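You operate a simulated robot arm through the tools that you are given. There is no shell and no other tool.

The job below is to be done with a simulated two-armed robot. You get a single attempt, and the scene is never put back.

Task
Gauge both rivets in the white plate and squeeze again the one that reads NO.
Fine: orange gauge, put back; red squeezer, parked again; leave the red dial and valve, the good rivet and the pins alone. Set down upright: orange gauge.

Only the result counts: the job must be done as asked and must still hold three seconds after the hand-in. Knocking over, shifting, dropping, spilling or breaking anything else fails it.

Robot
Two 7-joint arms with three-finger grippers on one trunk that stands fixed in place. Base frame: the origin is at the foot of the trunk, x ahead of it, y to its left, z up; the work surface is at about z = 1050. Readings come in mm, rad, newtons and seconds.
The left shoulder is at [70, 165, 1238], the right one opposite. With the tool pointing down near the work surface each hand reaches from about 360 to 860 mm from the base axis, measured 20 degrees to its own side. Payload 3.91 kg a hand.
The TCP of each hand is the grasp point between the finger pads, 30 mm short of the fingertips. In the tool frame z runs along the fingers and y along their closing line. The gripper opens to 116 mm. The gripper's body begins 73 mm behind the TCP.
Orientation is that of the tool frame in the base frame, as a unit quaternion [w, x, y, z]. With the fingers straight down and closing along the base's y, the tool's x points along the base's -x, its y along +y and its z along -z.

Tools
- The arms move only by the tool send_rows. It takes "left_motion", "right_motion" or both (then of equal length, played together; a hand with none holds still); each is a list of rows, each a list of 3 entries, a list of its own where there are three numbers: the turn, a rotation vector about the tool's x, y, z in rad, then the shift along the tool's x, y, z in mm, then the opening in per cent of the stroke, from 0 (shut) to 100 (fully open). In form: [[[ax, ay, az], [x, y, z], gripper], ...]. A call has 1 to 20 rows; each row is the pose to reach, as a shift and turn from the pose commanded when the call began, along the tool's axes at that moment. A row lasts 0.2 s, in which the tool goes at most 50 mm and 0.15 rad; a call with a longer step from one row to the next is refused whole, and so is a gripper value outside its range. Where a pose cannot be reached the arm comes as near as it can. A force on the tool above 90 N (or 10 N above the force at the start of the call, whichever is more), or a blocked arm, ends the call early, and 0.2 s more pass. The fingers move at their own pace (about 153 mm/s each) and stop on an object; they squeeze with about 39 N. The grip force told is the motor's: it shows also when the fingers shut on nothing. Time passes only in rows, and 0.2 s behind the last, so rows that repeat a pose let the fingers close. It gives the time, the measured TCP pose, the force on the tool (base axes), the opening and the grip force at its end, in the units of the frame above (readings bear some noise), with the torque about the TCP (base axes, N m) and any sound that the robot's microphone picked up, and new pictures: "views" is both (left out), scene, wrist or none (wrist: the cameras of the hands that moved).
- Cameras (640 x 400 px; columns grow to the right, rows downward): "scene" is now at [124.7, -72.7, 1571.6]; the picture's right is [-0.58, -0.81, 0.00], its down [-0.34, 0.25, -0.91] and it looks along [0.74, -0.53, -0.42] (base axes); focal length 233 px, centre (320, 200). "left" rides on the left gripper at [75, 17, -88] in its tool frame; the picture's right is [-0.22, 0.97, 0.00], its down [-0.70, -0.16, -0.70] and it looks along [-0.68, -0.16, 0.71] (tool axes); focal length 247 px, centre (320, 200). "right" rides on the right gripper at [52, 56, -88] in its tool frame; the picture's right is [-0.73, 0.68, 0.00], its down [-0.49, -0.52, -0.70] and it looks along [-0.48, -0.51, 0.71] (tool axes); focal length 247 px, centre (320, 200). There is no depth. A picture from a camera that has moved, and an enlarged one, comes with that camera's place and axes in the base frame and with its lens. The place of the scene camera against the robot may be out by one fixed shift of up to 25 mm in any direction.
- raise_lower(by): slides the trunk up (or, below 0, down) by that many mm; the arms and the scene camera ride with it, the base frame stays. It gives what a move gives, with no picture.
- head_to(pan, tilt): turns the head with the scene camera to pan (to the left, within 1.501 rad either way) and tilt (down, from -0.506 to 1.204), counted from straight ahead of the robot. It gives what a move gives, and a new picture of the scene camera.
- inspect(camera, box): a new picture of the part [left, top, right, bottom] of that camera's present view, enlarged. No time passes.
- sign_off(): hands the job in; it is judged then, once.

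Places have to be worked out from the pictures, the camera data and where the tool is seen. Open the grippers and draw the arms clear of the work before you hand the job in, unless the task says otherwise.

The tools are called after "Request:" as name(argument=value, ...) on one line, values as JSON. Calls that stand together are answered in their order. send_rows: Moves the arms, as the interface text tells. Its arguments: {"type":"object","properties":{"left_motion":{"type":"array"},"right_motion":{"type":"array"},"views":{"type":"string","enum":["both","scene","wrist","none"]}},"required":[]} The other tools are called the same way: raise_lower (by) slides the trunk up or down; head_to (pan, tilt) turns the head that bears the scene camera; inspect (camera, box) takes an enlarged picture of a part of a camera's view; sign_off () hands the job in.

At the start:

```text
t: 0.0
left_tcp_pos: [513.1, -0.4, 1479.4]
left_ee_rot: [0.0, 0.0, 1.0, 0.0]
left_contact_force: [-0.8, 0.2, 0.0]
left_torque: [-0.01, 0.0, 0.01]
left_width: 116.2
left_grip_force: 0.2
right_tcp_pos: [413.7, -576.9, 1497.6]
right_ee_rot: [0.0, 0.0, 1.0, 0.0]
right_contact_force: [1.2, -0.9, -0.1]
right_torque: [-0.02, 0.0, -0.03]
right_width: 116.0
right_grip_force: 0.0
trunk travel left (down, up): [-775.0, 65.0]
head pan, tilt: [-0.621, 0.438]
```

scene: 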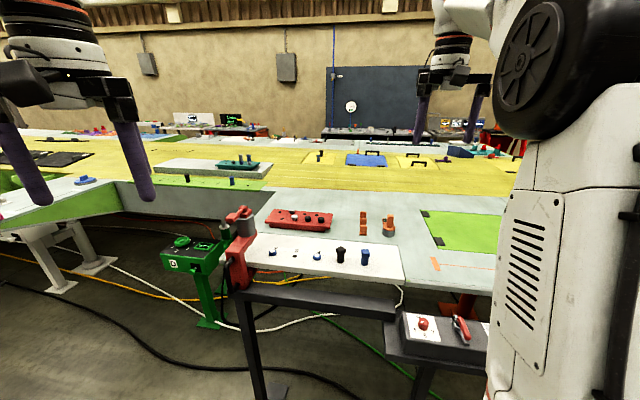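
right: 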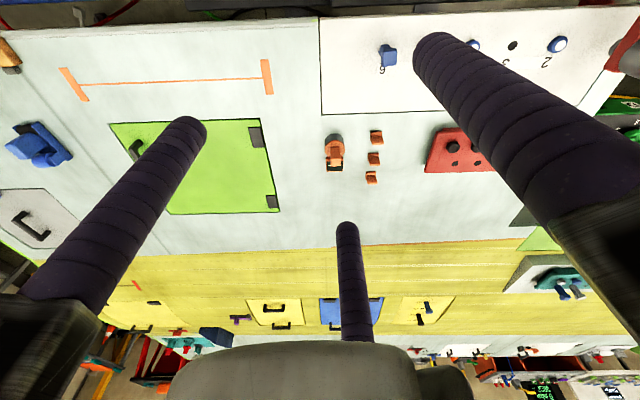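
left: 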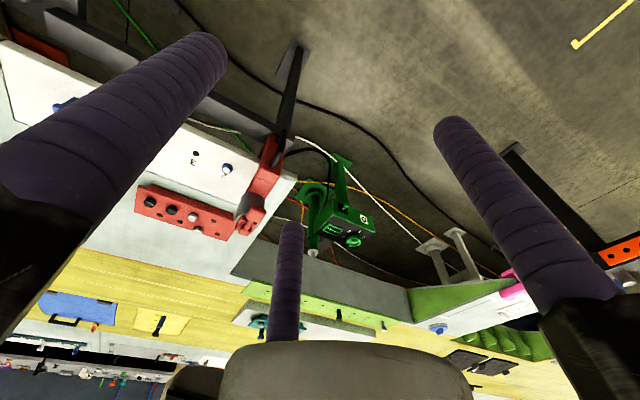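

The pictures show a white plate with numbered parts, a red block with pins, an orange gauge, and red squeezers. I'll enlarge the relevant parts before moving anything.

Request:
inspect(camera="scene", box=[220, 190, 420, 300])

Request:
inspect(camera="scene", box=[380, 290, 500, 370])

Request:
inspect(camera="right", box=[300, 0, 640, 200])

Request:
inspect(camera="left", box=[100, 100, 420, 300])

```text
3.20 times, centred on (320, 245) of scene
camera zoom: at [124.7, -72.7, 1571.6], right [-0.58, -0.81, 0.0], down [-0.34, 0.25, -0.91], along [0.74, -0.53, -0.42], focal length 744 px, centre (320, 56)
```

zoom: 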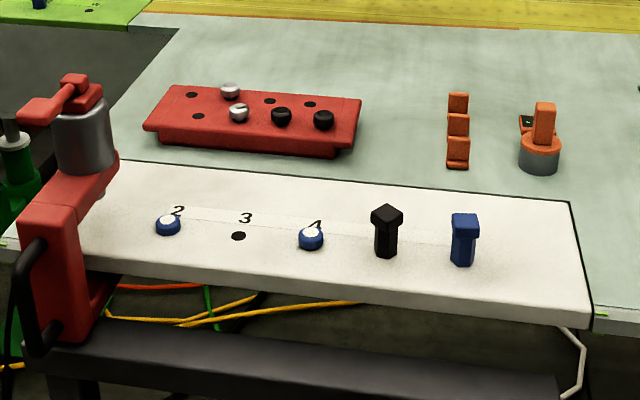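

```text
5.00 times, centred on (440, 330) of scene
camera zoom: at [124.7, -72.7, 1571.6], right [-0.58, -0.81, 0.0], down [-0.34, 0.25, -0.91], along [0.74, -0.53, -0.42], focal length 1163 px, centre (-280, -450)
```

zoom: 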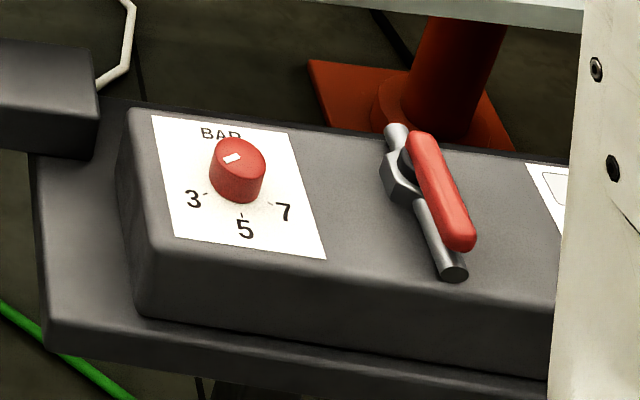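

```text
1.88 times, centred on (470, 100) of right
camera zoom: at [362.4, -522.1, 1585.1], right [0.73, 0.68, 0.0], down [0.49, -0.52, 0.7], along [0.48, -0.51, -0.71], focal length 465 px, centre (38, 388)
```

zoom: 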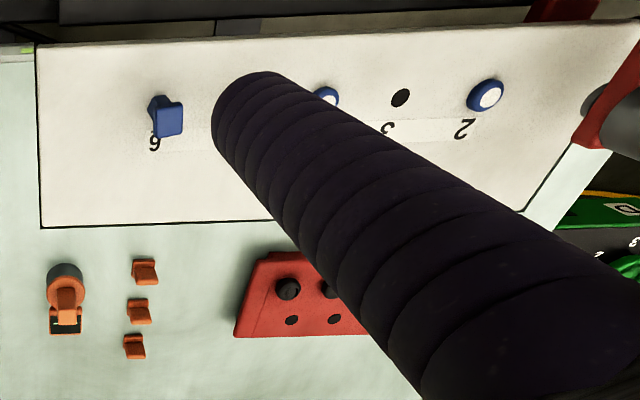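

```text
2.00 times, centred on (260, 200) of left
camera zoom: at [437.2, 15.6, 1567.7], right [0.22, 0.97, 0.0], down [0.7, -0.16, 0.7], along [0.68, -0.16, -0.71], focal length 494 px, centre (440, 200)
```

zoom: 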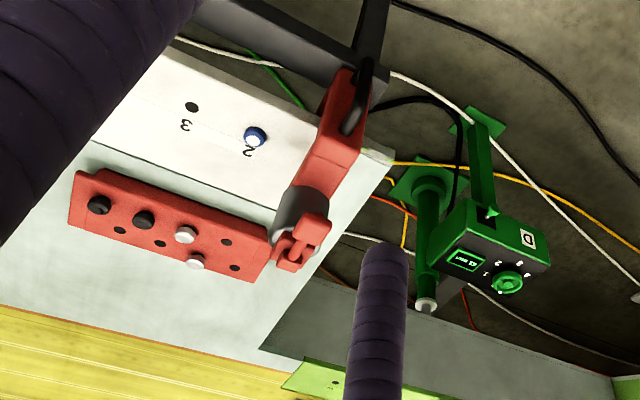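

The white plate carries stations 2–6: blue-collared rivets at 2 (about 761, -305) and 4 (about 649, -415), with the red squeezer parked at station 1. I'll bring the left hand nearer, staying well above everything, to study the squeezer with its wrist camera.

Request:
send_rows(left_motion=[[[0, 0, 0], [-14, -26, 27], 100], [[0, 0, 0], [-28, -52, 54], 100], [[0, 0, 0], [-42, -78, 81], 100], [[0, 0, 0], [-56, -104, 108], 100], [[0, 0, 0], [-70, -130, 135], 100], [[0, 0, 0], [-84, -156, 162], 100], [[0, 0, 0], [-98, -182, 189], 100], [[0, 0, 0], [-114, -211, 205], 100]], views="both")

```text
t: 2.0
left_tcp_pos: [639.2, -178.3, 1264.4]
left_ee_rot: [-0.001, -0.021, 1.0, 0.018]
left_contact_force: [0.2, 0.5, -1.9]
left_torque: [-0.04, 0.0, 0.06]
left_width: 116.0
left_grip_force: 0.0
left hand out of reach, approached as far as the arm can: row 8
right_tcp_pos: [412.5, -576.9, 1498.3]
right_ee_rot: [0.001, -0.001, 1.0, 0.0]
right_contact_force: [-1.2, 1.4, 0.8]
right_torque: [0.02, 0.0, 0.0]
right_width: 116.1
right_grip_force: 0.0
trunk travel left (down, up): [-775.0, 65.0]
head pan, tilt: [-0.621, 0.438]
stopped in row 8 (left hand): the arm was blocked; the commanded pose is now the measured one
camera scene: at [123.9, -71.6, 1571.7], right [-0.58, -0.81, 0.0], down [-0.34, 0.25, -0.91], along [0.74, -0.53, -0.42], focal length 233 px, centre (320, 200)
camera left: at [561.6, -169.2, 1353.1], right [0.18, 0.98, 0.03], down [0.7, -0.15, 0.69], along [0.69, -0.1, -0.72], focal length 247 px, centre (320, 200)
```

scene: 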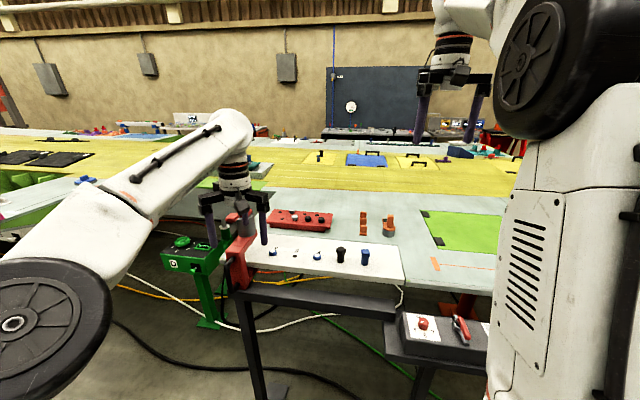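
left: 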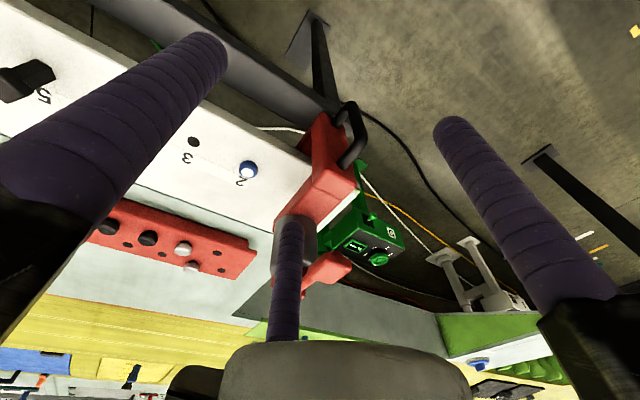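

The left hand reached its limit near (639, -178) but now sees the squeezer closer. I'll enlarge these views to understand its frame, handle and lever.

Request:
inspect(camera="left", box=[200, 80, 420, 310])

Request:
inspect(camera="scene", box=[200, 195, 300, 300])

Request:
inspect(camera="right", box=[300, 80, 520, 220])

Request:
inspect(camera="scene", box=[330, 195, 420, 255])

```text
1.74 times, centred on (310, 195) of left
camera zoom: at [561.6, -169.2, 1353.1], right [0.18, 0.98, 0.03], down [0.7, -0.15, 0.69], along [0.69, -0.1, -0.72], focal length 430 px, centre (337, 209)
```

zoom: 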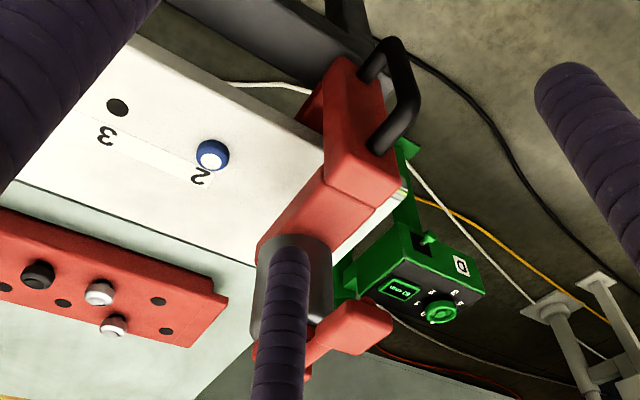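

```text
3.81 times, centred on (250, 248) of scene
camera zoom: at [123.9, -71.6, 1571.7], right [-0.58, -0.81, 0.0], down [-0.34, 0.25, -0.91], along [0.74, -0.53, -0.42], focal length 886 px, centre (587, 19)
```

zoom: 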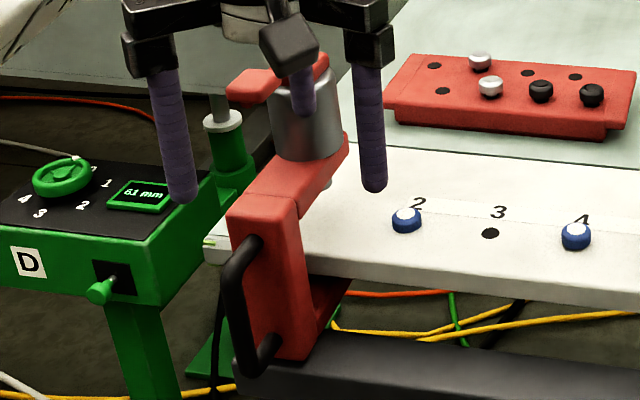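

```text
2.86 times, centred on (410, 150) of right
camera zoom: at [361.4, -521.0, 1585.9], right [0.73, 0.68, 0.0], down [0.49, -0.52, 0.7], along [0.48, -0.51, -0.71], focal length 706 px, centre (63, 343)
```

zoom: 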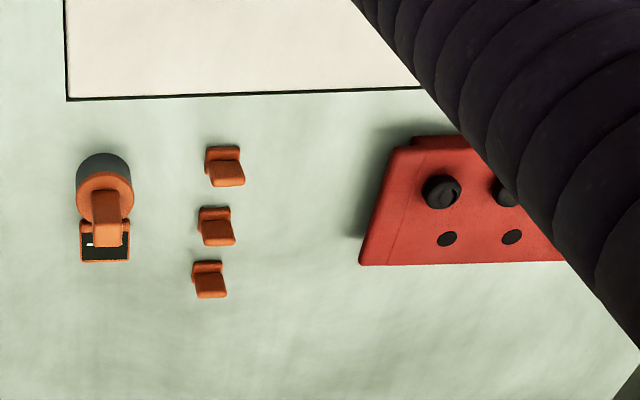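

```text
6.67 times, centred on (375, 225) of scene
camera zoom: at [123.9, -71.6, 1571.7], right [-0.58, -0.81, 0.0], down [-0.34, 0.25, -0.91], along [0.74, -0.53, -0.42], focal length 1551 px, centre (-47, 33)
```

zoom: 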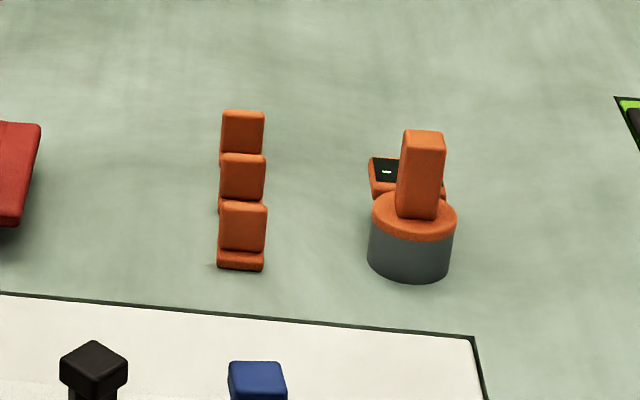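

Each wrist view seems to show three finger-like posts rather than two, so before grasping anything I want to know how this gripper closes. I'll close the left hand in free air where it is and look.

Request:
send_rows(left_motion=[[[0, 0, 0], [0, 0, 0], 30], [[0, 0, 0], [0, 0, 0], 30], [[0, 0, 0], [0, 0, 0], 30]], views="both")

```text
t: 2.8
left_tcp_pos: [638.1, -180.9, 1263.5]
left_ee_rot: [-0.001, -0.022, 1.0, 0.018]
left_contact_force: [-0.2, 0.0, -0.7]
left_torque: [0.01, -0.04, 0.02]
left_width: 35.1
left_grip_force: 0.1
right_tcp_pos: [413.3, -577.3, 1497.1]
right_ee_rot: [0.0, 0.001, 1.0, 0.0]
right_contact_force: [0.0, 0.7, -0.1]
right_torque: [-0.01, -0.01, 0.02]
right_width: 116.2
right_grip_force: 0.0
trunk travel left (down, up): [-775.0, 65.0]
head pan, tilt: [-0.621, 0.438]
camera scene: at [124.7, -72.4, 1571.6], right [-0.58, -0.81, 0.0], down [-0.34, 0.25, -0.91], along [0.74, -0.53, -0.42], focal length 233 px, centre (320, 200)
camera left: at [562.1, -170.2, 1352.9], right [0.18, 0.98, 0.03], down [0.7, -0.15, 0.69], along [0.69, -0.1, -0.72], focal length 247 px, centre (320, 200)
```

scene: 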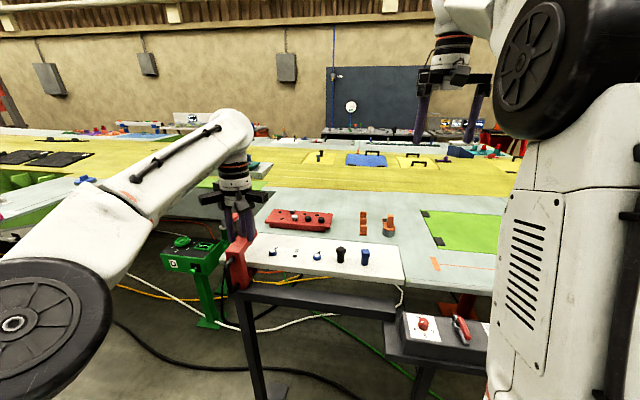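
left: 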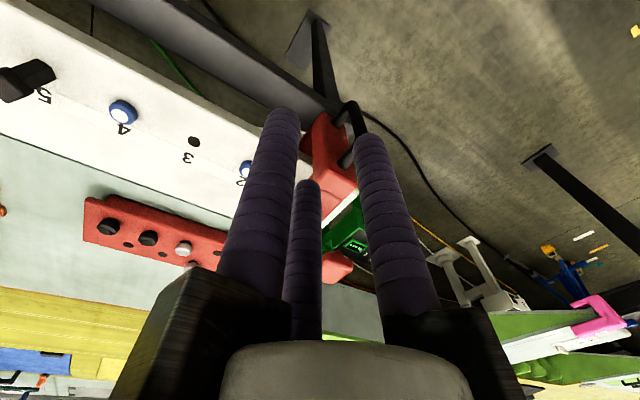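

The wrist picture confirms three radial jaws, with the reported width acting as the inscribed diameter. I'll draw the left hand back out of the way and bring the right hand nearer the gauge for a close look from a safe height.

Request:
send_rows(left_motion=[[[0, 0, 0], [15, 22, -30], 30], [[0, 0, 0], [30, 45, -60], 30], [[0, 0, 0], [46, 67, -90], 30], [[0, 0, 0], [62, 90, -120], 30], [[0, 0, 0], [78, 113, -150], 30], [[0, 0, 0], [94, 136, -175], 30], [[0, 0, 0], [110, 158, -195], 30], [[0, 0, 0], [125, 181, -216], 30]], right_motion=[[[0, 0, 0], [-12, -7, 38], 100], [[0, 0, 0], [-25, -14, 76], 100], [[0, 0, 0], [-37, -22, 114], 100], [[0, 0, 0], [-50, -29, 152], 100], [[0, 0, 0], [-62, -37, 190], 100], [[0, 0, 0], [-75, -44, 228], 100], [[0, 0, 0], [-87, -52, 266], 100], [[0, 0, 0], [-100, -59, 303], 100]], views="both")

```text
t: 4.6
left_tcp_pos: [506.3, -10.9, 1486.0]
left_ee_rot: [-0.001, -0.021, 1.0, 0.018]
left_contact_force: [-0.8, -0.6, 0.0]
left_torque: [0.0, 0.03, -0.03]
left_width: 34.9
left_grip_force: 0.0
right_tcp_pos: [512.8, -639.2, 1193.9]
right_ee_rot: [0.001, 0.0, 1.0, -0.001]
right_contact_force: [-0.2, 0.1, -0.4]
right_torque: [0.01, 0.0, 0.0]
right_width: 116.1
right_grip_force: 0.1
trunk travel left (down, up): [-775.0, 65.0]
head pan, tilt: [-0.621, 0.438]
camera scene: at [124.1, -73.5, 1571.6], right [-0.58, -0.81, 0.0], down [-0.34, 0.25, -0.91], along [0.74, -0.53, -0.42], focal length 233 px, centre (320, 200)
camera right: at [462.4, -582.8, 1282.0], right [0.73, 0.68, 0.0], down [0.49, -0.52, 0.7], along [0.48, -0.51, -0.71], focal length 247 px, centre (320, 200)
camera left: at [430.0, -1.2, 1574.8], right [0.18, 0.98, 0.03], down [0.7, -0.16, 0.69], along [0.69, -0.1, -0.72], focal length 247 px, centre (320, 200)
```

scene: 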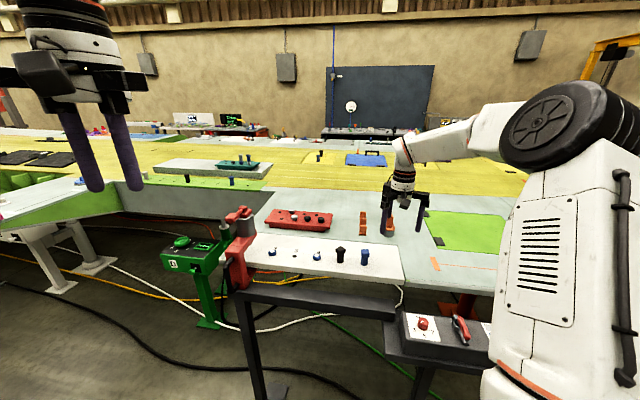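
right: 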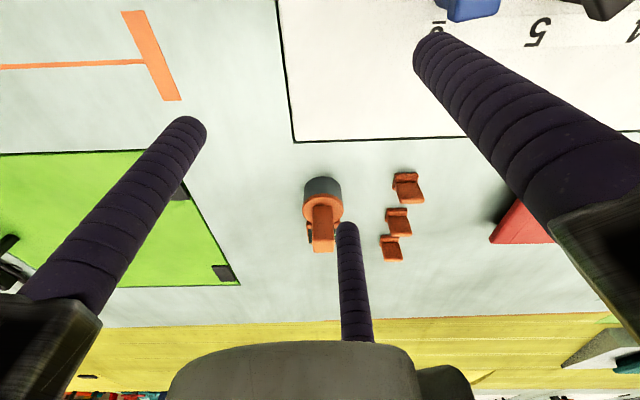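
left: 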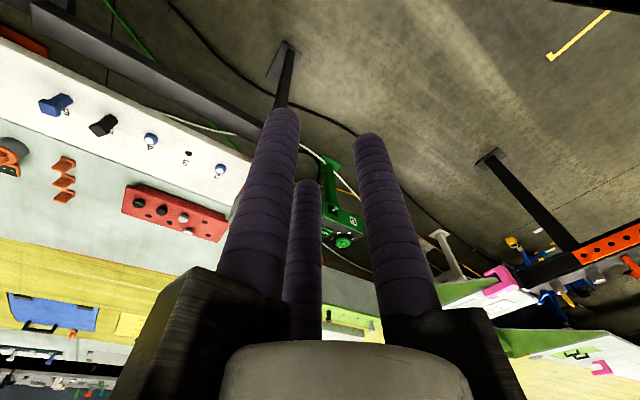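

Request:
inspect(camera="right", box=[260, 140, 440, 270])

Request:
inspect(camera="scene", box=[340, 180, 450, 260])

```text
3.08 times, centred on (350, 205) of right
camera zoom: at [462.4, -582.8, 1282.0], right [0.73, 0.68, 0.0], down [0.49, -0.52, 0.7], along [0.48, -0.51, -0.71], focal length 760 px, centre (228, 185)
```

zoom: 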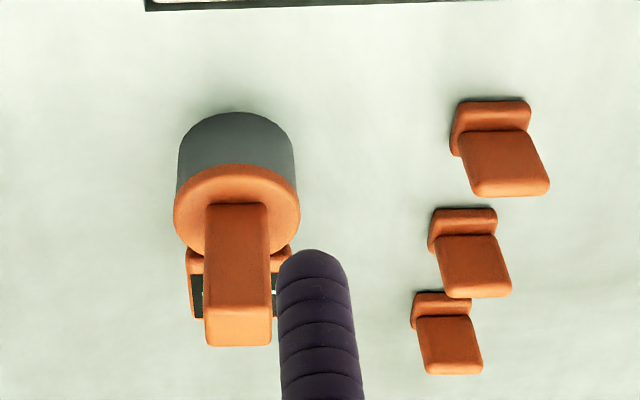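

```text
5.00 times, centred on (395, 220) of scene
camera zoom: at [124.1, -73.5, 1571.6], right [-0.58, -0.81, 0.0], down [-0.34, 0.25, -0.91], along [0.74, -0.53, -0.42], focal length 1163 px, centre (-55, 100)
```

zoom: 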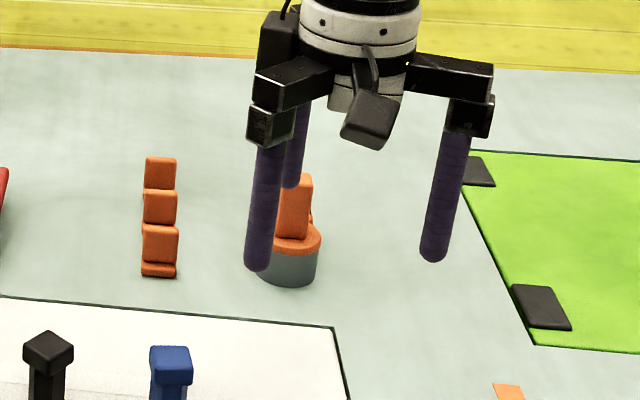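

The gauge reads as a ~50 mm cylinder at about (610, -734), cap near z 1080 and a flat grip tab up to about z 1133, with its wide face along the row direction (45° to the base axes). I'll bring the right hand over it at z ≈ 1205 with +45° yaw, to check reach and alignment.

Request:
send_rows(right_motion=[[[0, 0, -0.13], [-16, -16, -2], 100], [[0, 0, -0.26], [-32, -32, -4], 100], [[0, 0, -0.39], [-48, -48, -6], 100], [[0, 0, -0.52], [-64, -63, -8], 100], [[0, 0, -0.65], [-80, -79, -10], 100], [[0, 0, -0.785], [-97, -95, -11], 100]], views="both")

```text
t: 6.0
left_tcp_pos: [510.1, -11.0, 1484.5]
left_ee_rot: [-0.001, -0.021, 1.0, 0.018]
left_contact_force: [-0.2, -1.0, -0.4]
left_torque: [-0.01, 0.02, -0.01]
left_width: 34.7
left_grip_force: 0.1
right_tcp_pos: [612.1, -731.6, 1204.9]
right_ee_rot: [-0.001, -0.382, 0.924, 0.0]
right_contact_force: [0.8, 0.3, 0.2]
right_torque: [0.0, 0.01, 0.0]
right_width: 116.0
right_grip_force: 0.0
trunk travel left (down, up): [-775.0, 65.0]
head pan, tilt: [-0.621, 0.438]
camera scene: at [127.2, -73.1, 1571.3], right [-0.58, -0.81, 0.0], down [-0.35, 0.25, -0.91], along [0.74, -0.53, -0.43], focal length 233 px, centre (320, 200)
camera right: at [538.1, -728.6, 1291.5], right [0.04, 1.0, 0.0], down [0.71, -0.03, 0.7], along [0.7, -0.02, -0.72], focal length 247 px, centre (320, 200)
```

scene: 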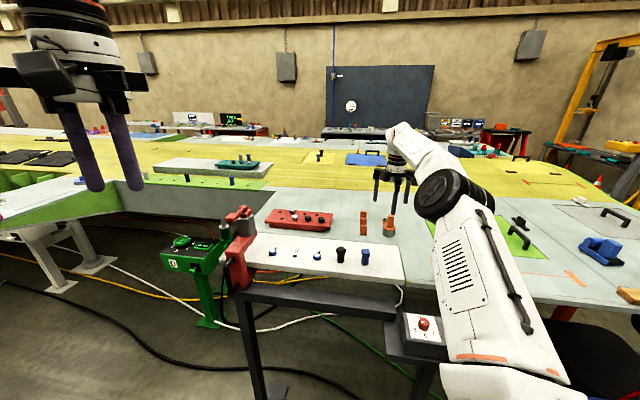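
right: 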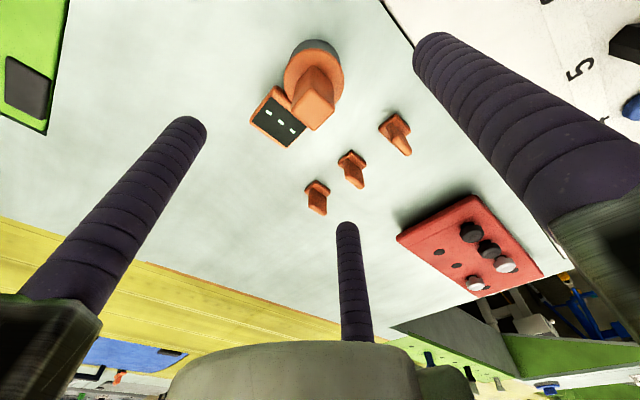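

The hand reached (612, -732, 1205) without trouble and the readout with dashes is visible. I'll enlarge for geometry.

Request:
inspect(camera="right", box=[220, 20, 380, 160])

Request:
inspect(camera="scene", box=[350, 150, 450, 250])

```text
2.86 times, centred on (300, 90) of right
camera zoom: at [538.1, -728.6, 1291.5], right [0.04, 1.0, 0.0], down [0.71, -0.03, 0.7], along [0.7, -0.02, -0.72], focal length 706 px, centre (377, 514)
```

zoom: 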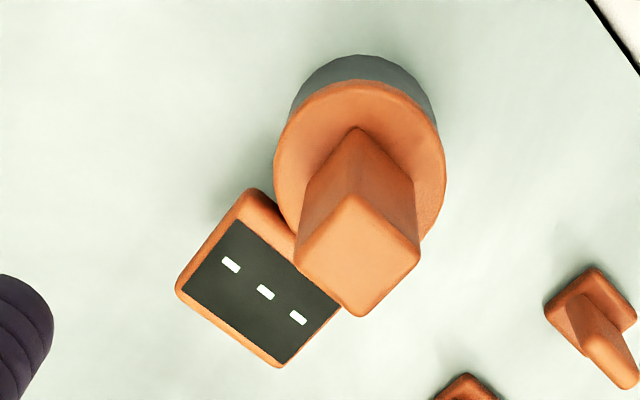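

```text
4.00 times, centred on (400, 200) of scene
camera zoom: at [127.2, -73.1, 1571.3], right [-0.58, -0.81, 0.0], down [-0.35, 0.25, -0.91], along [0.74, -0.53, -0.43], focal length 930 px, centre (0, 200)
```

zoom: 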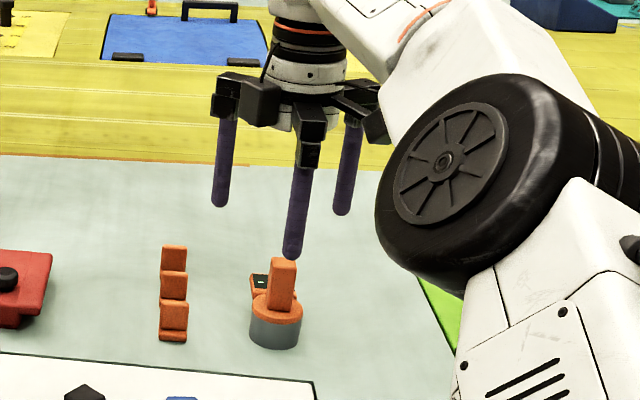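

The grip post is about a 20 mm square centred near (610, -734), top about z 1133, aligned with the hand's 45° yaw. I'll descend to TCP z ≈ 1120 with the jaws open and look again before closing.

Request:
send_rows(right_motion=[[[0, 0, 0], [1, 0, 25], 100], [[0, 0, 0], [2, 0, 50], 100], [[0, 0, 0], [3, 0, 70], 100], [[0, 0, 0], [3, 0, 84], 100]], views="both")

```text
t: 7.0
left_tcp_pos: [507.5, -10.4, 1485.6]
left_ee_rot: [0.0, -0.021, 1.0, 0.017]
left_contact_force: [0.4, -0.3, 0.0]
left_torque: [0.02, -0.01, 0.02]
left_width: 34.8
left_grip_force: 0.2
right_tcp_pos: [607.8, -735.0, 1121.7]
right_ee_rot: [-0.001, -0.383, 0.924, 0.0]
right_contact_force: [-0.3, 0.3, -0.1]
right_torque: [0.0, 0.04, 0.01]
right_width: 116.0
right_grip_force: 0.1
trunk travel left (down, up): [-775.0, 65.0]
head pan, tilt: [-0.621, 0.438]
camera scene: at [124.7, -73.3, 1571.6], right [-0.58, -0.81, 0.0], down [-0.34, 0.25, -0.91], along [0.74, -0.53, -0.42], focal length 233 px, centre (320, 200)
camera right: at [532.6, -732.1, 1209.2], right [0.04, 1.0, 0.0], down [0.71, -0.03, 0.7], along [0.7, -0.03, -0.71], focal length 247 px, centre (320, 200)
```

scene: 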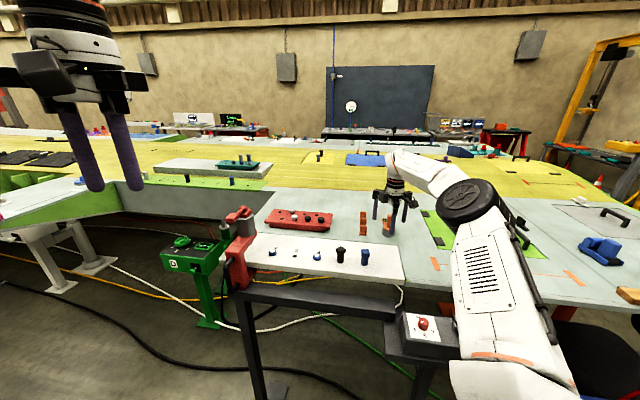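
right: 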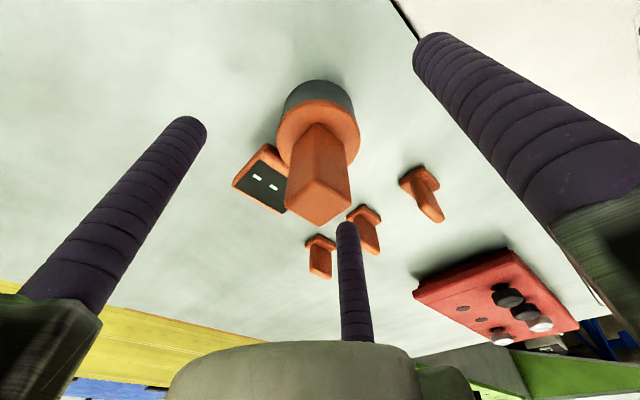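

No contact, and the post appears between the three jaws. I'll enlarge to check centring before closing.

Request:
inspect(camera="right", box=[220, 70, 460, 290])

Request:
inspect(camera="scene", box=[350, 170, 430, 250])

```text
1.82 times, centred on (340, 180) of right
camera zoom: at [532.6, -732.1, 1209.2], right [0.04, 1.0, 0.0], down [0.71, -0.03, 0.7], along [0.7, -0.03, -0.71], focal length 449 px, centre (284, 236)
```

zoom: 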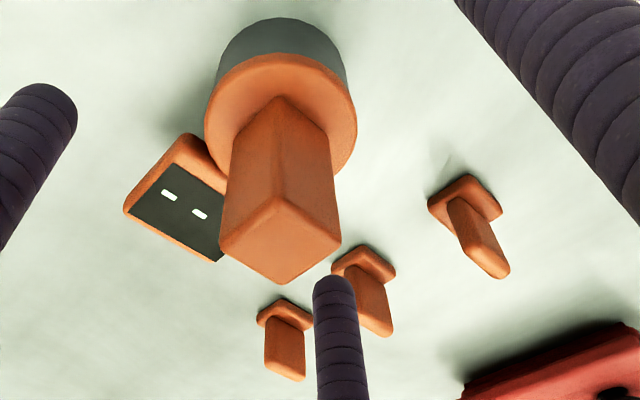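

```text
5.00 times, centred on (390, 210) of scene
camera zoom: at [124.7, -73.3, 1571.6], right [-0.58, -0.81, 0.0], down [-0.34, 0.25, -0.91], along [0.74, -0.53, -0.42], focal length 1163 px, centre (-30, 150)
```

zoom: 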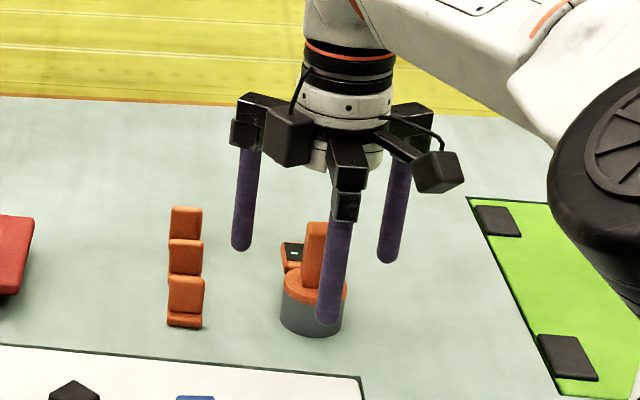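

The post is centred within about 1–2 mm of the TCP. I'll close the jaws in steps onto the post.

Request:
send_rows(right_motion=[[[0, 0, 0], [0, 0, 0], 40], [[0, 0, 0], [0, 0, 0], 26], [[0, 0, 0], [0, 0, 0], 20], [[0, 0, 0], [0, 0, 0], 10], [[0, 0, 0], [0, 0, 0], 0], [[0, 0, 0], [0, 0, 0], 0]], views="both")

```text
t: 8.4
left_tcp_pos: [507.5, -10.2, 1486.7]
left_ee_rot: [0.001, -0.022, 1.0, 0.018]
left_contact_force: [0.8, 0.2, -0.5]
left_torque: [-0.02, 0.03, 0.01]
left_width: 34.7
left_grip_force: 0.0
right_tcp_pos: [608.1, -733.6, 1122.5]
right_ee_rot: [0.0, -0.382, 0.924, 0.0]
right_contact_force: [0.1, -1.2, 2.2]
right_torque: [-0.02, 0.07, -0.01]
right_width: 27.9
right_grip_force: 39.2
trunk travel left (down, up): [-775.0, 65.0]
head pan, tilt: [-0.621, 0.438]
camera scene: at [124.6, -72.9, 1571.6], right [-0.58, -0.81, 0.0], down [-0.34, 0.25, -0.91], along [0.74, -0.53, -0.42], focal length 233 px, centre (320, 200)
camera right: at [532.5, -731.8, 1209.7], right [0.04, 1.0, 0.0], down [0.71, -0.03, 0.7], along [0.7, -0.03, -0.71], focal length 247 px, centre (320, 200)
```

scene: 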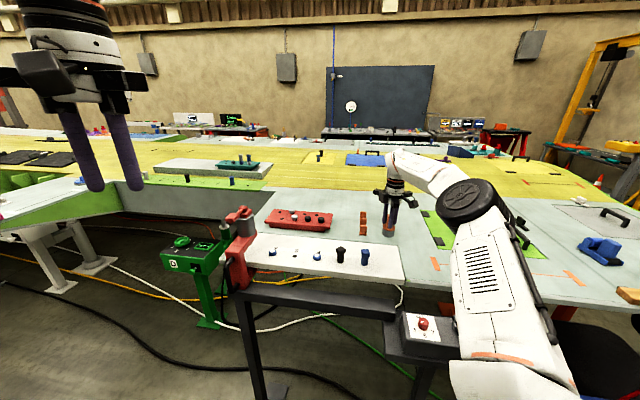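
right: 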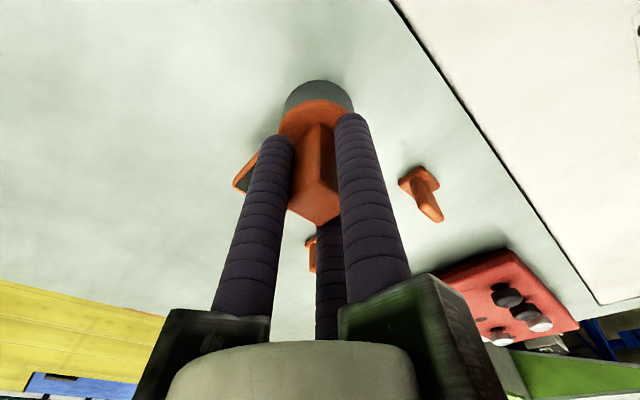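

The jaws stopped at 27.9 mm with full grip force, so the post is held. I'll lift 20 mm slowly and check that the gauge comes up straight.

Request:
send_rows(right_motion=[[[0, 0, 0], [0, 0, -4], 0], [[0, 0, 0], [0, 0, -10], 0], [[0, 0, 0], [0, 0, -20], 0], [[0, 0, 0], [0, 0, -30], 0]], views="both")

Request:
inspect(camera="scene", box=[350, 170, 430, 250])

Request:
inspect(camera="right", box=[220, 60, 420, 260])

```text
t: 9.4
left_tcp_pos: [508.6, -10.8, 1485.7]
left_ee_rot: [0.0, -0.021, 1.0, 0.018]
left_contact_force: [0.8, 0.1, -0.2]
left_torque: [-0.01, -0.01, 0.03]
left_width: 34.8
left_grip_force: 0.2
right_tcp_pos: [607.2, -735.1, 1152.1]
right_ee_rot: [-0.001, -0.383, 0.924, -0.001]
right_contact_force: [0.8, -0.3, -4.2]
right_torque: [0.02, 0.01, 0.01]
right_width: 28.4
right_grip_force: 38.6
trunk travel left (down, up): [-775.0, 65.0]
head pan, tilt: [-0.621, 0.438]
camera scene: at [125.4, -73.3, 1571.4], right [-0.58, -0.81, 0.0], down [-0.35, 0.25, -0.91], along [0.74, -0.53, -0.42], focal length 233 px, centre (320, 200)
camera right: at [532.8, -732.6, 1239.6], right [0.04, 1.0, 0.0], down [0.71, -0.03, 0.7], along [0.7, -0.03, -0.71], focal length 247 px, centre (320, 200)
```

scene: 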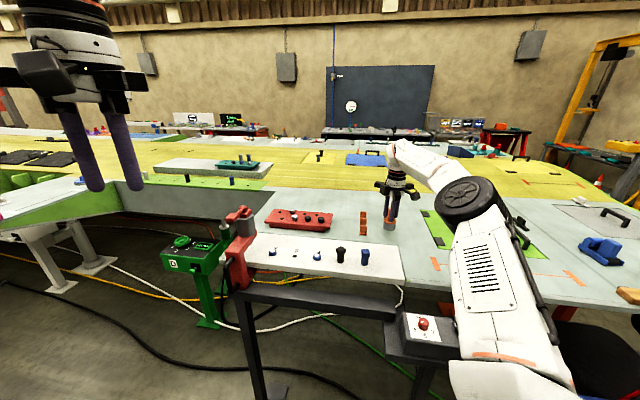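
right: 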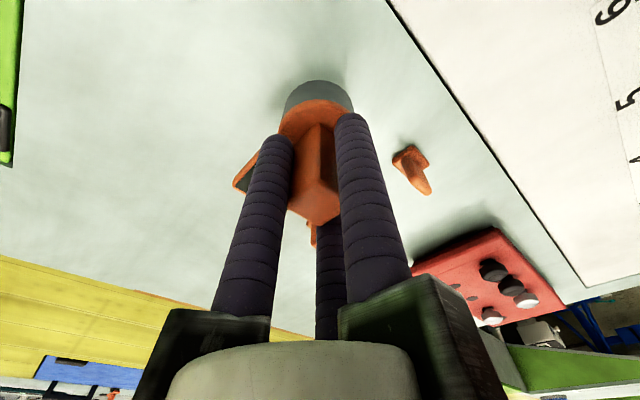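

```text
5.00 times, centred on (390, 210) of scene
camera zoom: at [125.4, -73.3, 1571.4], right [-0.58, -0.81, 0.0], down [-0.35, 0.25, -0.91], along [0.74, -0.53, -0.42], focal length 1163 px, centre (-30, 150)
```

zoom: 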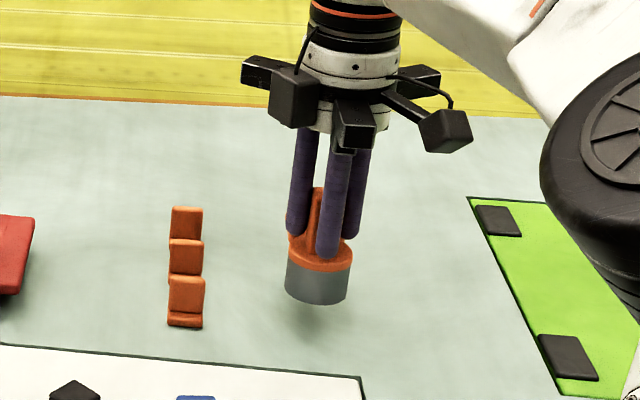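

```text
2.00 times, centred on (320, 160) of right
camera zoom: at [532.8, -732.6, 1239.6], right [0.04, 1.0, 0.0], down [0.71, -0.03, 0.7], along [0.7, -0.03, -0.71], focal length 494 px, centre (320, 280)
```

zoom: 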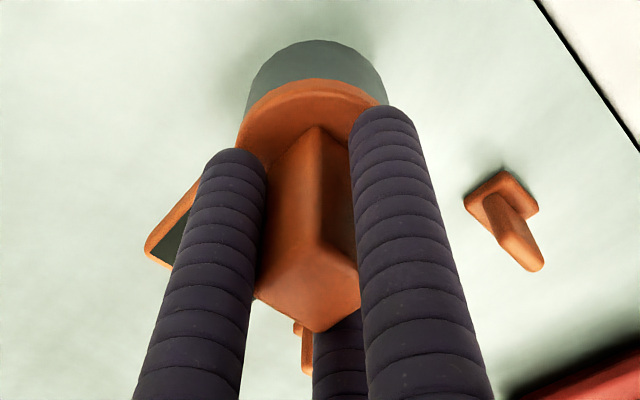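

The gauge came up upright, well centred in the hand (bottom about 72 mm below the TCP). I'll lift to z ≈ 1240 and carry it over empty station 3, turning back to yaw 0, so I can locate both rivets accurately.

Request:
send_rows(right_motion=[[[0, 0, 0], [0, 0, -30], 0], [[0, 0, 0], [0, 0, -60], 0], [[0, 0, 0], [0, 0, -88], 0], [[0, 0, 0.08], [-34, 20, -88], 0], [[0, 0, 0.16], [-68, 41, -88], 0], [[0, 0, 0.24], [-101, 61, -88], 0], [[0, 0, 0.32], [-135, 81, -88], 0], [[0, 0, 0.4], [-169, 101, -88], 0], [[0, 0, 0.48], [-202, 122, -88], 0], [[0, 0, 0.56], [-236, 142, -88], 0], [[0, 0, 0.64], [-270, 162, -88], 0], [[0, 0, 0.72], [-304, 183, -88], 0], [[0, 0, 0.785], [-337, 203, -80], 0]], views="both")

```text
t: 12.2
left_tcp_pos: [508.9, -3.1, 1485.2]
left_ee_rot: [0.0, -0.022, 1.0, 0.014]
left_contact_force: [-0.1, 1.4, 0.7]
left_torque: [-0.11, -0.03, -0.01]
left_width: 35.0
left_grip_force: 0.1
right_tcp_pos: [761.4, -414.8, 1281.7]
right_ee_rot: [-0.001, -0.001, 1.0, -0.001]
right_contact_force: [0.3, 2.1, -5.0]
right_torque: [-0.05, 0.03, -0.02]
right_width: 28.0
right_grip_force: 38.9
right hand out of reach, approached as far as the arm can: row 4, 5, 6, 7, 8, 9, 10, 11, 12, 13
trunk travel left (down, up): [-775.0, 65.0]
head pan, tilt: [-0.621, 0.438]
camera scene: at [126.7, -66.2, 1571.6], right [-0.58, -0.81, 0.0], down [-0.35, 0.24, -0.91], along [0.74, -0.53, -0.42], focal length 233 px, centre (320, 200)
camera right: at [710.7, -358.0, 1369.7], right [0.73, 0.68, 0.0], down [0.49, -0.52, 0.7], along [0.48, -0.51, -0.71], focal length 247 px, centre (320, 200)
```

scene: 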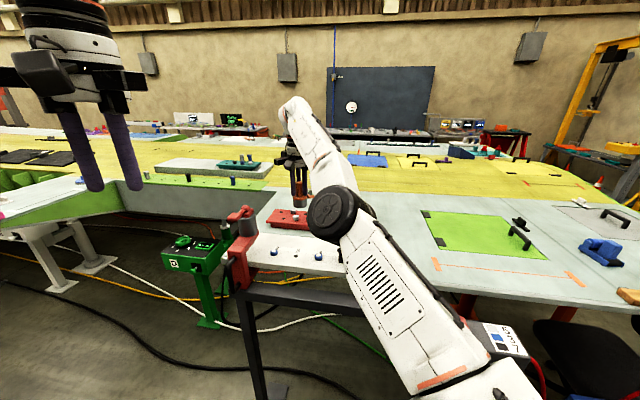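
right: 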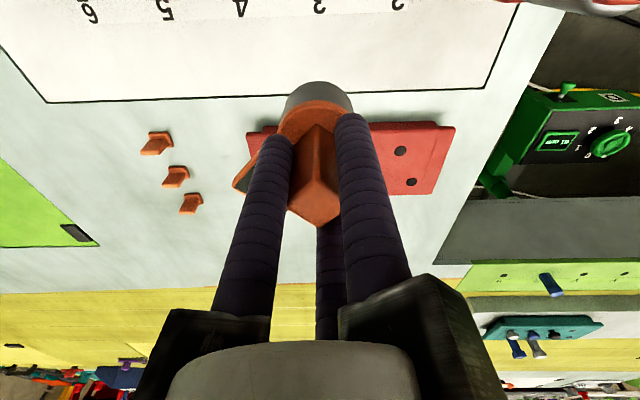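

The arm reports out of reach from row 4 on and sits at (761, -415, 1282), short of the commanded spot over station 3, though nothing touched. I'll send a null row to see whether it is still converging and where the commanded pose is.

Request:
send_rows(right_motion=[[[0, 0, 0], [0, 0, 0], 0], [[0, 0, 0], [0, 0, 0], 0]], views="none")

```text
t: 12.8
left_tcp_pos: [508.9, -8.1, 1485.2]
left_ee_rot: [0.0, -0.021, 1.0, 0.016]
left_contact_force: [0.4, 0.3, 0.5]
left_torque: [-0.03, 0.0, -0.03]
left_width: 35.1
left_grip_force: 0.0
right_tcp_pos: [760.9, -417.4, 1281.7]
right_ee_rot: [-0.001, 0.0, 1.0, 0.0]
right_contact_force: [0.9, -0.9, -4.9]
right_torque: [0.0, 0.02, 0.04]
right_width: 28.2
right_grip_force: 38.8
trunk travel left (down, up): [-775.0, 65.0]
head pan, tilt: [-0.621, 0.438]
```

The hold is stable, so the arm was simply stretched straight along its reach limit. From here I'll ease it back toward the robot and down to hover over station 3 in small steps.

Request:
send_rows(right_motion=[[[0, 0, 0], [8, 8, 5], 0], [[0, 0, 0], [18, 20, 12], 0], [[0, 0, 0], [30, 32, 22], 0], [[0, 0, 0], [45, 48, 35], 0], [[0, 0, 0], [59, 64, 50], 0]], views="both")

```text
t: 14.0
left_tcp_pos: [507.8, -10.2, 1485.4]
left_ee_rot: [-0.001, -0.021, 1.0, 0.017]
left_contact_force: [0.0, -0.5, -0.3]
left_torque: [0.04, 0.02, 0.02]
left_width: 34.9
left_grip_force: 0.1
right_tcp_pos: [775.0, -383.2, 1264.6]
right_ee_rot: [-0.001, -0.001, 1.0, 0.0]
right_contact_force: [-0.4, -0.2, -4.3]
right_torque: [0.04, -0.02, -0.01]
right_width: 28.3
right_grip_force: 39.0
right hand out of reach, approached as far as the arm can: row 1, 2, 3, 4, 5
trunk travel left (down, up): [-775.0, 65.0]
head pan, tilt: [-0.621, 0.438]
camera scene: at [125.9, -72.4, 1571.5], right [-0.58, -0.81, 0.0], down [-0.35, 0.25, -0.91], along [0.74, -0.53, -0.42], focal length 233 px, centre (320, 200)
camera right: at [724.1, -328.1, 1352.2], right [0.73, 0.68, 0.0], down [0.49, -0.52, 0.7], along [0.47, -0.51, -0.72], focal length 247 px, centre (320, 200)
```

scene: 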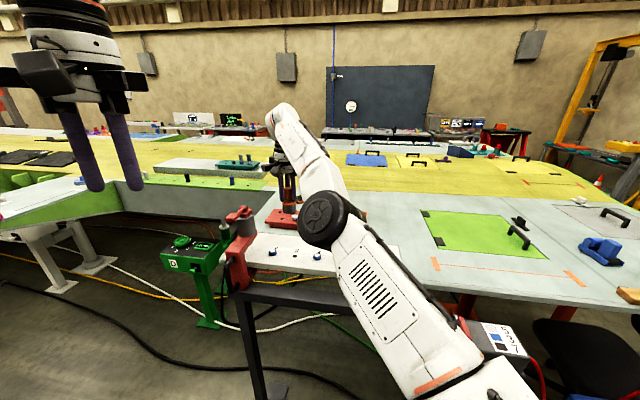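
right: 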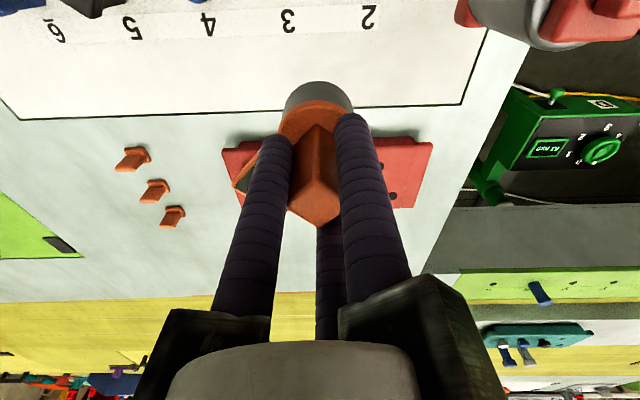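

The arm looks fully straightened at the elbow (the points fit a ~745 mm sphere about the shoulder), which is why it slides sideways instead of folding. I'll move up and back, which should bend the elbow in its own plane.

Request:
send_rows(right_motion=[[[0, 0, 0], [12, 0, -20], 0], [[0, 0, 0], [30, 0, -40], 0], [[0, 0, 0], [50, 0, -60], 0], [[0, 0, 0], [75, 0, -80], 0], [[0, 0, 0], [100, 0, -95], 0]], views="scene")

```text
t: 15.2
left_tcp_pos: [506.8, -10.3, 1484.8]
left_ee_rot: [-0.001, -0.021, 1.0, 0.018]
left_contact_force: [0.7, 0.4, 0.0]
left_torque: [0.02, 0.03, 0.01]
left_width: 34.7
left_grip_force: 0.0
right_tcp_pos: [721.5, -398.2, 1372.9]
right_ee_rot: [-0.003, 0.005, 1.0, -0.007]
right_contact_force: [-0.9, -5.2, -5.2]
right_torque: [0.15, -0.01, -0.02]
right_width: 28.2
right_grip_force: 39.4
right hand out of reach, approached as far as the arm can: row 1, 2, 3, 4, 5
trunk travel left (down, up): [-775.0, 65.0]
head pan, tilt: [-0.621, 0.438]
camera scene: at [125.4, -73.2, 1571.5], right [-0.58, -0.81, 0.0], down [-0.35, 0.25, -0.91], along [0.74, -0.53, -0.42], focal length 233 px, centre (320, 200)
```

scene: 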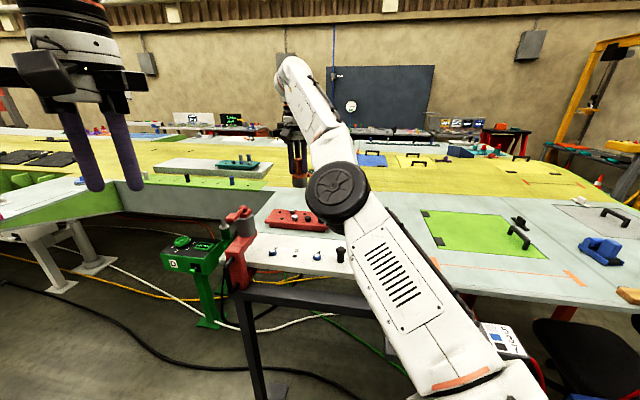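

Still on the stretched sphere; earlier pictures show this arm carries its elbow high, so bending should go with a downward-inward motion. I'll command down and inward now, ending well above the pins.

Request:
send_rows(right_motion=[[[0, 0, 0], [5, 0, 30], 0], [[0, 0, 0], [15, 5, 60], 0], [[0, 0, 0], [30, 12, 85], 0], [[0, 0, 0], [45, 25, 110], 0], [[0, 0, 0], [60, 45, 130], 0]], views="scene")

```text
t: 16.4
left_tcp_pos: [508.6, -9.4, 1485.6]
left_ee_rot: [-0.002, -0.021, 1.0, 0.018]
left_contact_force: [0.2, 0.4, -0.1]
left_torque: [-0.07, 0.01, 0.0]
left_width: 34.9
left_grip_force: 0.2
right_tcp_pos: [770.3, -374.4, 1283.9]
right_ee_rot: [0.0, 0.001, 1.0, -0.001]
right_contact_force: [0.8, -0.9, -4.0]
right_torque: [0.09, 0.03, -0.01]
right_width: 28.0
right_grip_force: 39.0
right hand out of reach, approached as far as the arm can: row 1, 2, 3, 4, 5
trunk travel left (down, up): [-775.0, 65.0]
head pan, tilt: [-0.621, 0.438]
camera scene: at [127.0, -71.7, 1571.4], right [-0.58, -0.81, 0.0], down [-0.35, 0.25, -0.91], along [0.74, -0.53, -0.42], focal length 233 px, centre (320, 200)
```

scene: 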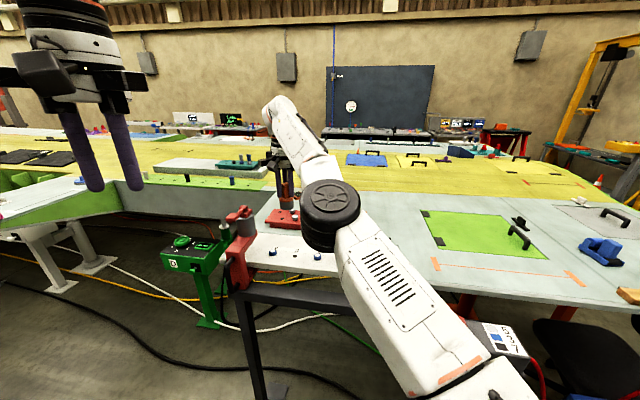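

Still stretched: the elbow's disk now faces up, so it would bend in the horizontal plane. I'll try going sideways to the right and inward at this height.

Request:
send_rows(right_motion=[[[0, 0, 0], [5, -30, 0], 0], [[0, 0, 0], [15, -60, 0], 0], [[0, 0, 0], [35, -90, 0], 0], [[0, 0, 0], [60, -115, 0], 0], [[0, 0, 0], [85, -135, 0], 0], [[0, 0, 0], [115, -150, 0], 0]], views="scene")

```text
t: 17.8
left_tcp_pos: [507.7, -11.7, 1484.9]
left_ee_rot: [0.0, -0.021, 1.0, 0.017]
left_contact_force: [-0.3, -0.1, -0.6]
left_torque: [-0.02, 0.0, -0.01]
left_width: 34.8
left_grip_force: 0.1
right_tcp_pos: [703.7, -540.7, 1306.4]
right_ee_rot: [-0.001, 0.0, 1.0, 0.001]
right_contact_force: [-0.1, 0.4, -4.8]
right_torque: [0.02, -0.02, 0.0]
right_width: 28.2
right_grip_force: 39.0
right hand out of reach, approached as far as the arm can: row 3, 4, 5, 6
trunk travel left (down, up): [-775.0, 65.0]
head pan, tilt: [-0.621, 0.438]
camera scene: at [124.6, -73.9, 1571.5], right [-0.58, -0.81, 0.0], down [-0.34, 0.25, -0.91], along [0.74, -0.53, -0.42], focal length 233 px, centre (320, 200)
```

scene: 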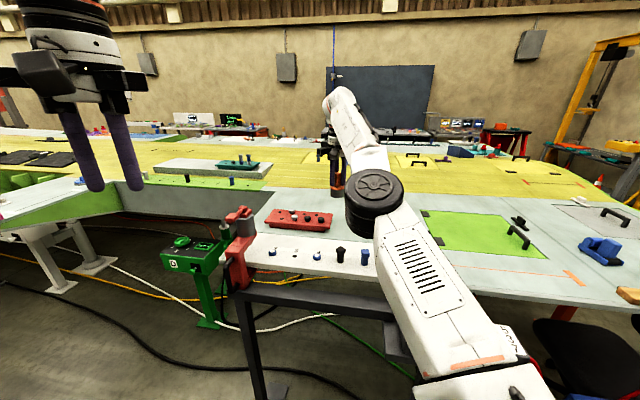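

Interior targets are still refused. I'll look at the arm itself with the head camera to see its actual joint configuration before trying more.

Request:
head_to(pan=-0.85, tilt=0.75)

```text
t: 18.6
left_tcp_pos: [509.1, -10.5, 1485.5]
left_ee_rot: [0.0, -0.021, 1.0, 0.017]
left_contact_force: [0.0, -0.8, 0.2]
left_torque: [0.03, 0.03, 0.0]
left_width: 34.7
left_grip_force: 0.1
right_tcp_pos: [706.1, -539.8, 1306.4]
right_ee_rot: [-0.001, 0.0, 1.0, 0.0]
right_contact_force: [-0.9, -0.1, -4.8]
right_torque: [0.07, -0.01, -0.04]
right_width: 28.0
right_grip_force: 39.1
trunk travel left (down, up): [-775.0, 65.0]
head pan, tilt: [-0.85, 0.75]
camera scene: at [105.5, -81.7, 1543.9], right [-0.75, -0.66, 0.0], down [-0.45, 0.51, -0.73], along [0.48, -0.55, -0.68], focal length 233 px, centre (320, 200)
```

scene: 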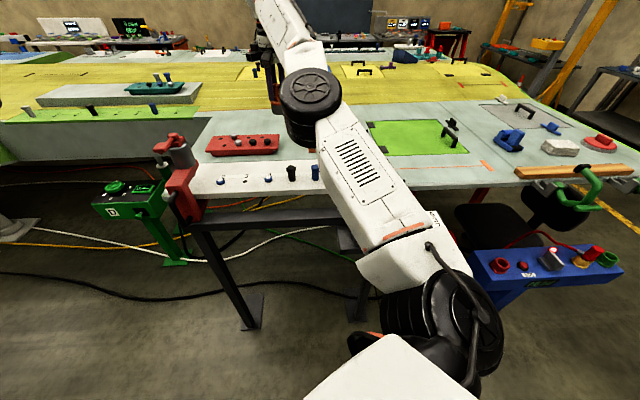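

The arm is indeed straight at the elbow disk. I'll hold one constant inward target for many rows, to give the arm time to start folding.

Request:
send_rows(right_motion=[[[0, 0, 0], [40, 20, 0], 0], [[0, 0, 0], [40, 20, 0], 0], [[0, 0, 0], [40, 20, 0], 0], [[0, 0, 0], [40, 20, 0], 0], [[0, 0, 0], [40, 20, 0], 0], [[0, 0, 0], [40, 20, 0], 0], [[0, 0, 0], [40, 20, 0], 0], [[0, 0, 0], [40, 20, 0], 0]], views="none")

```text
t: 20.4
left_tcp_pos: [508.9, -11.0, 1485.1]
left_ee_rot: [-0.001, -0.021, 1.0, 0.018]
left_contact_force: [-0.4, 0.1, -0.4]
left_torque: [-0.01, -0.01, 0.0]
left_width: 35.0
left_grip_force: 0.0
right_tcp_pos: [700.7, -537.2, 1317.7]
right_ee_rot: [-0.001, 0.0, 1.0, 0.001]
right_contact_force: [0.6, 0.2, -4.5]
right_torque: [0.07, 0.0, -0.02]
right_width: 28.2
right_grip_force: 39.2
right hand out of reach, approached as far as the arm can: row 1, 2, 3, 4, 5, 6, 7, 8
trunk travel left (down, up): [-775.0, 65.0]
head pan, tilt: [-0.85, 0.75]
```

The solver settles at the straight arm, so I need a sideways motion that flexes the elbow the right way. I'll try going left (+y) along the sphere and slightly inward now that the elbow axis is near vertical.

Request:
send_rows(right_motion=[[[0, 0, 0], [-10, 40, 4], 0], [[0, 0, 0], [-15, 81, 8], 0], [[0, 0, 0], [-20, 121, 12], 0], [[0, 0, 0], [-20, 162, 20], 0]], views="scene")

```text
t: 21.4
left_tcp_pos: [509.3, -7.4, 1484.2]
left_ee_rot: [0.001, -0.021, 1.0, 0.017]
left_contact_force: [-0.5, 0.0, 0.3]
left_torque: [-0.03, 0.0, -0.03]
left_width: 35.0
left_grip_force: 0.0
right_tcp_pos: [757.2, -380.1, 1310.8]
right_ee_rot: [-0.002, 0.0, 1.0, 0.0]
right_contact_force: [-0.2, 0.4, -5.6]
right_torque: [0.05, 0.03, -0.02]
right_width: 28.2
right_grip_force: 38.9
right hand out of reach, approached as far as the arm can: row 1, 2, 3, 4
trunk travel left (down, up): [-775.0, 65.0]
head pan, tilt: [-0.85, 0.75]
camera scene: at [106.4, -79.0, 1543.9], right [-0.75, -0.66, 0.0], down [-0.45, 0.51, -0.73], along [0.48, -0.55, -0.68], focal length 233 px, centre (320, 200)
```

scene: 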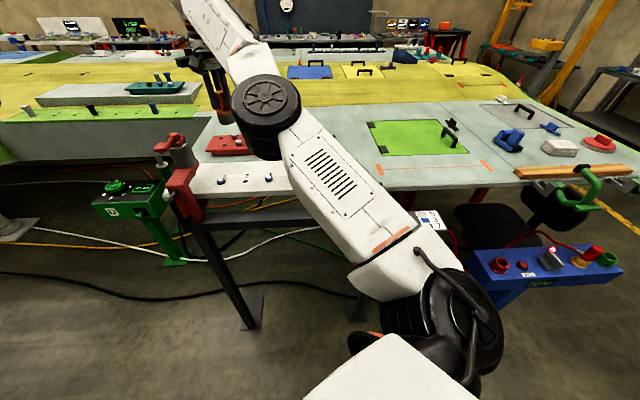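

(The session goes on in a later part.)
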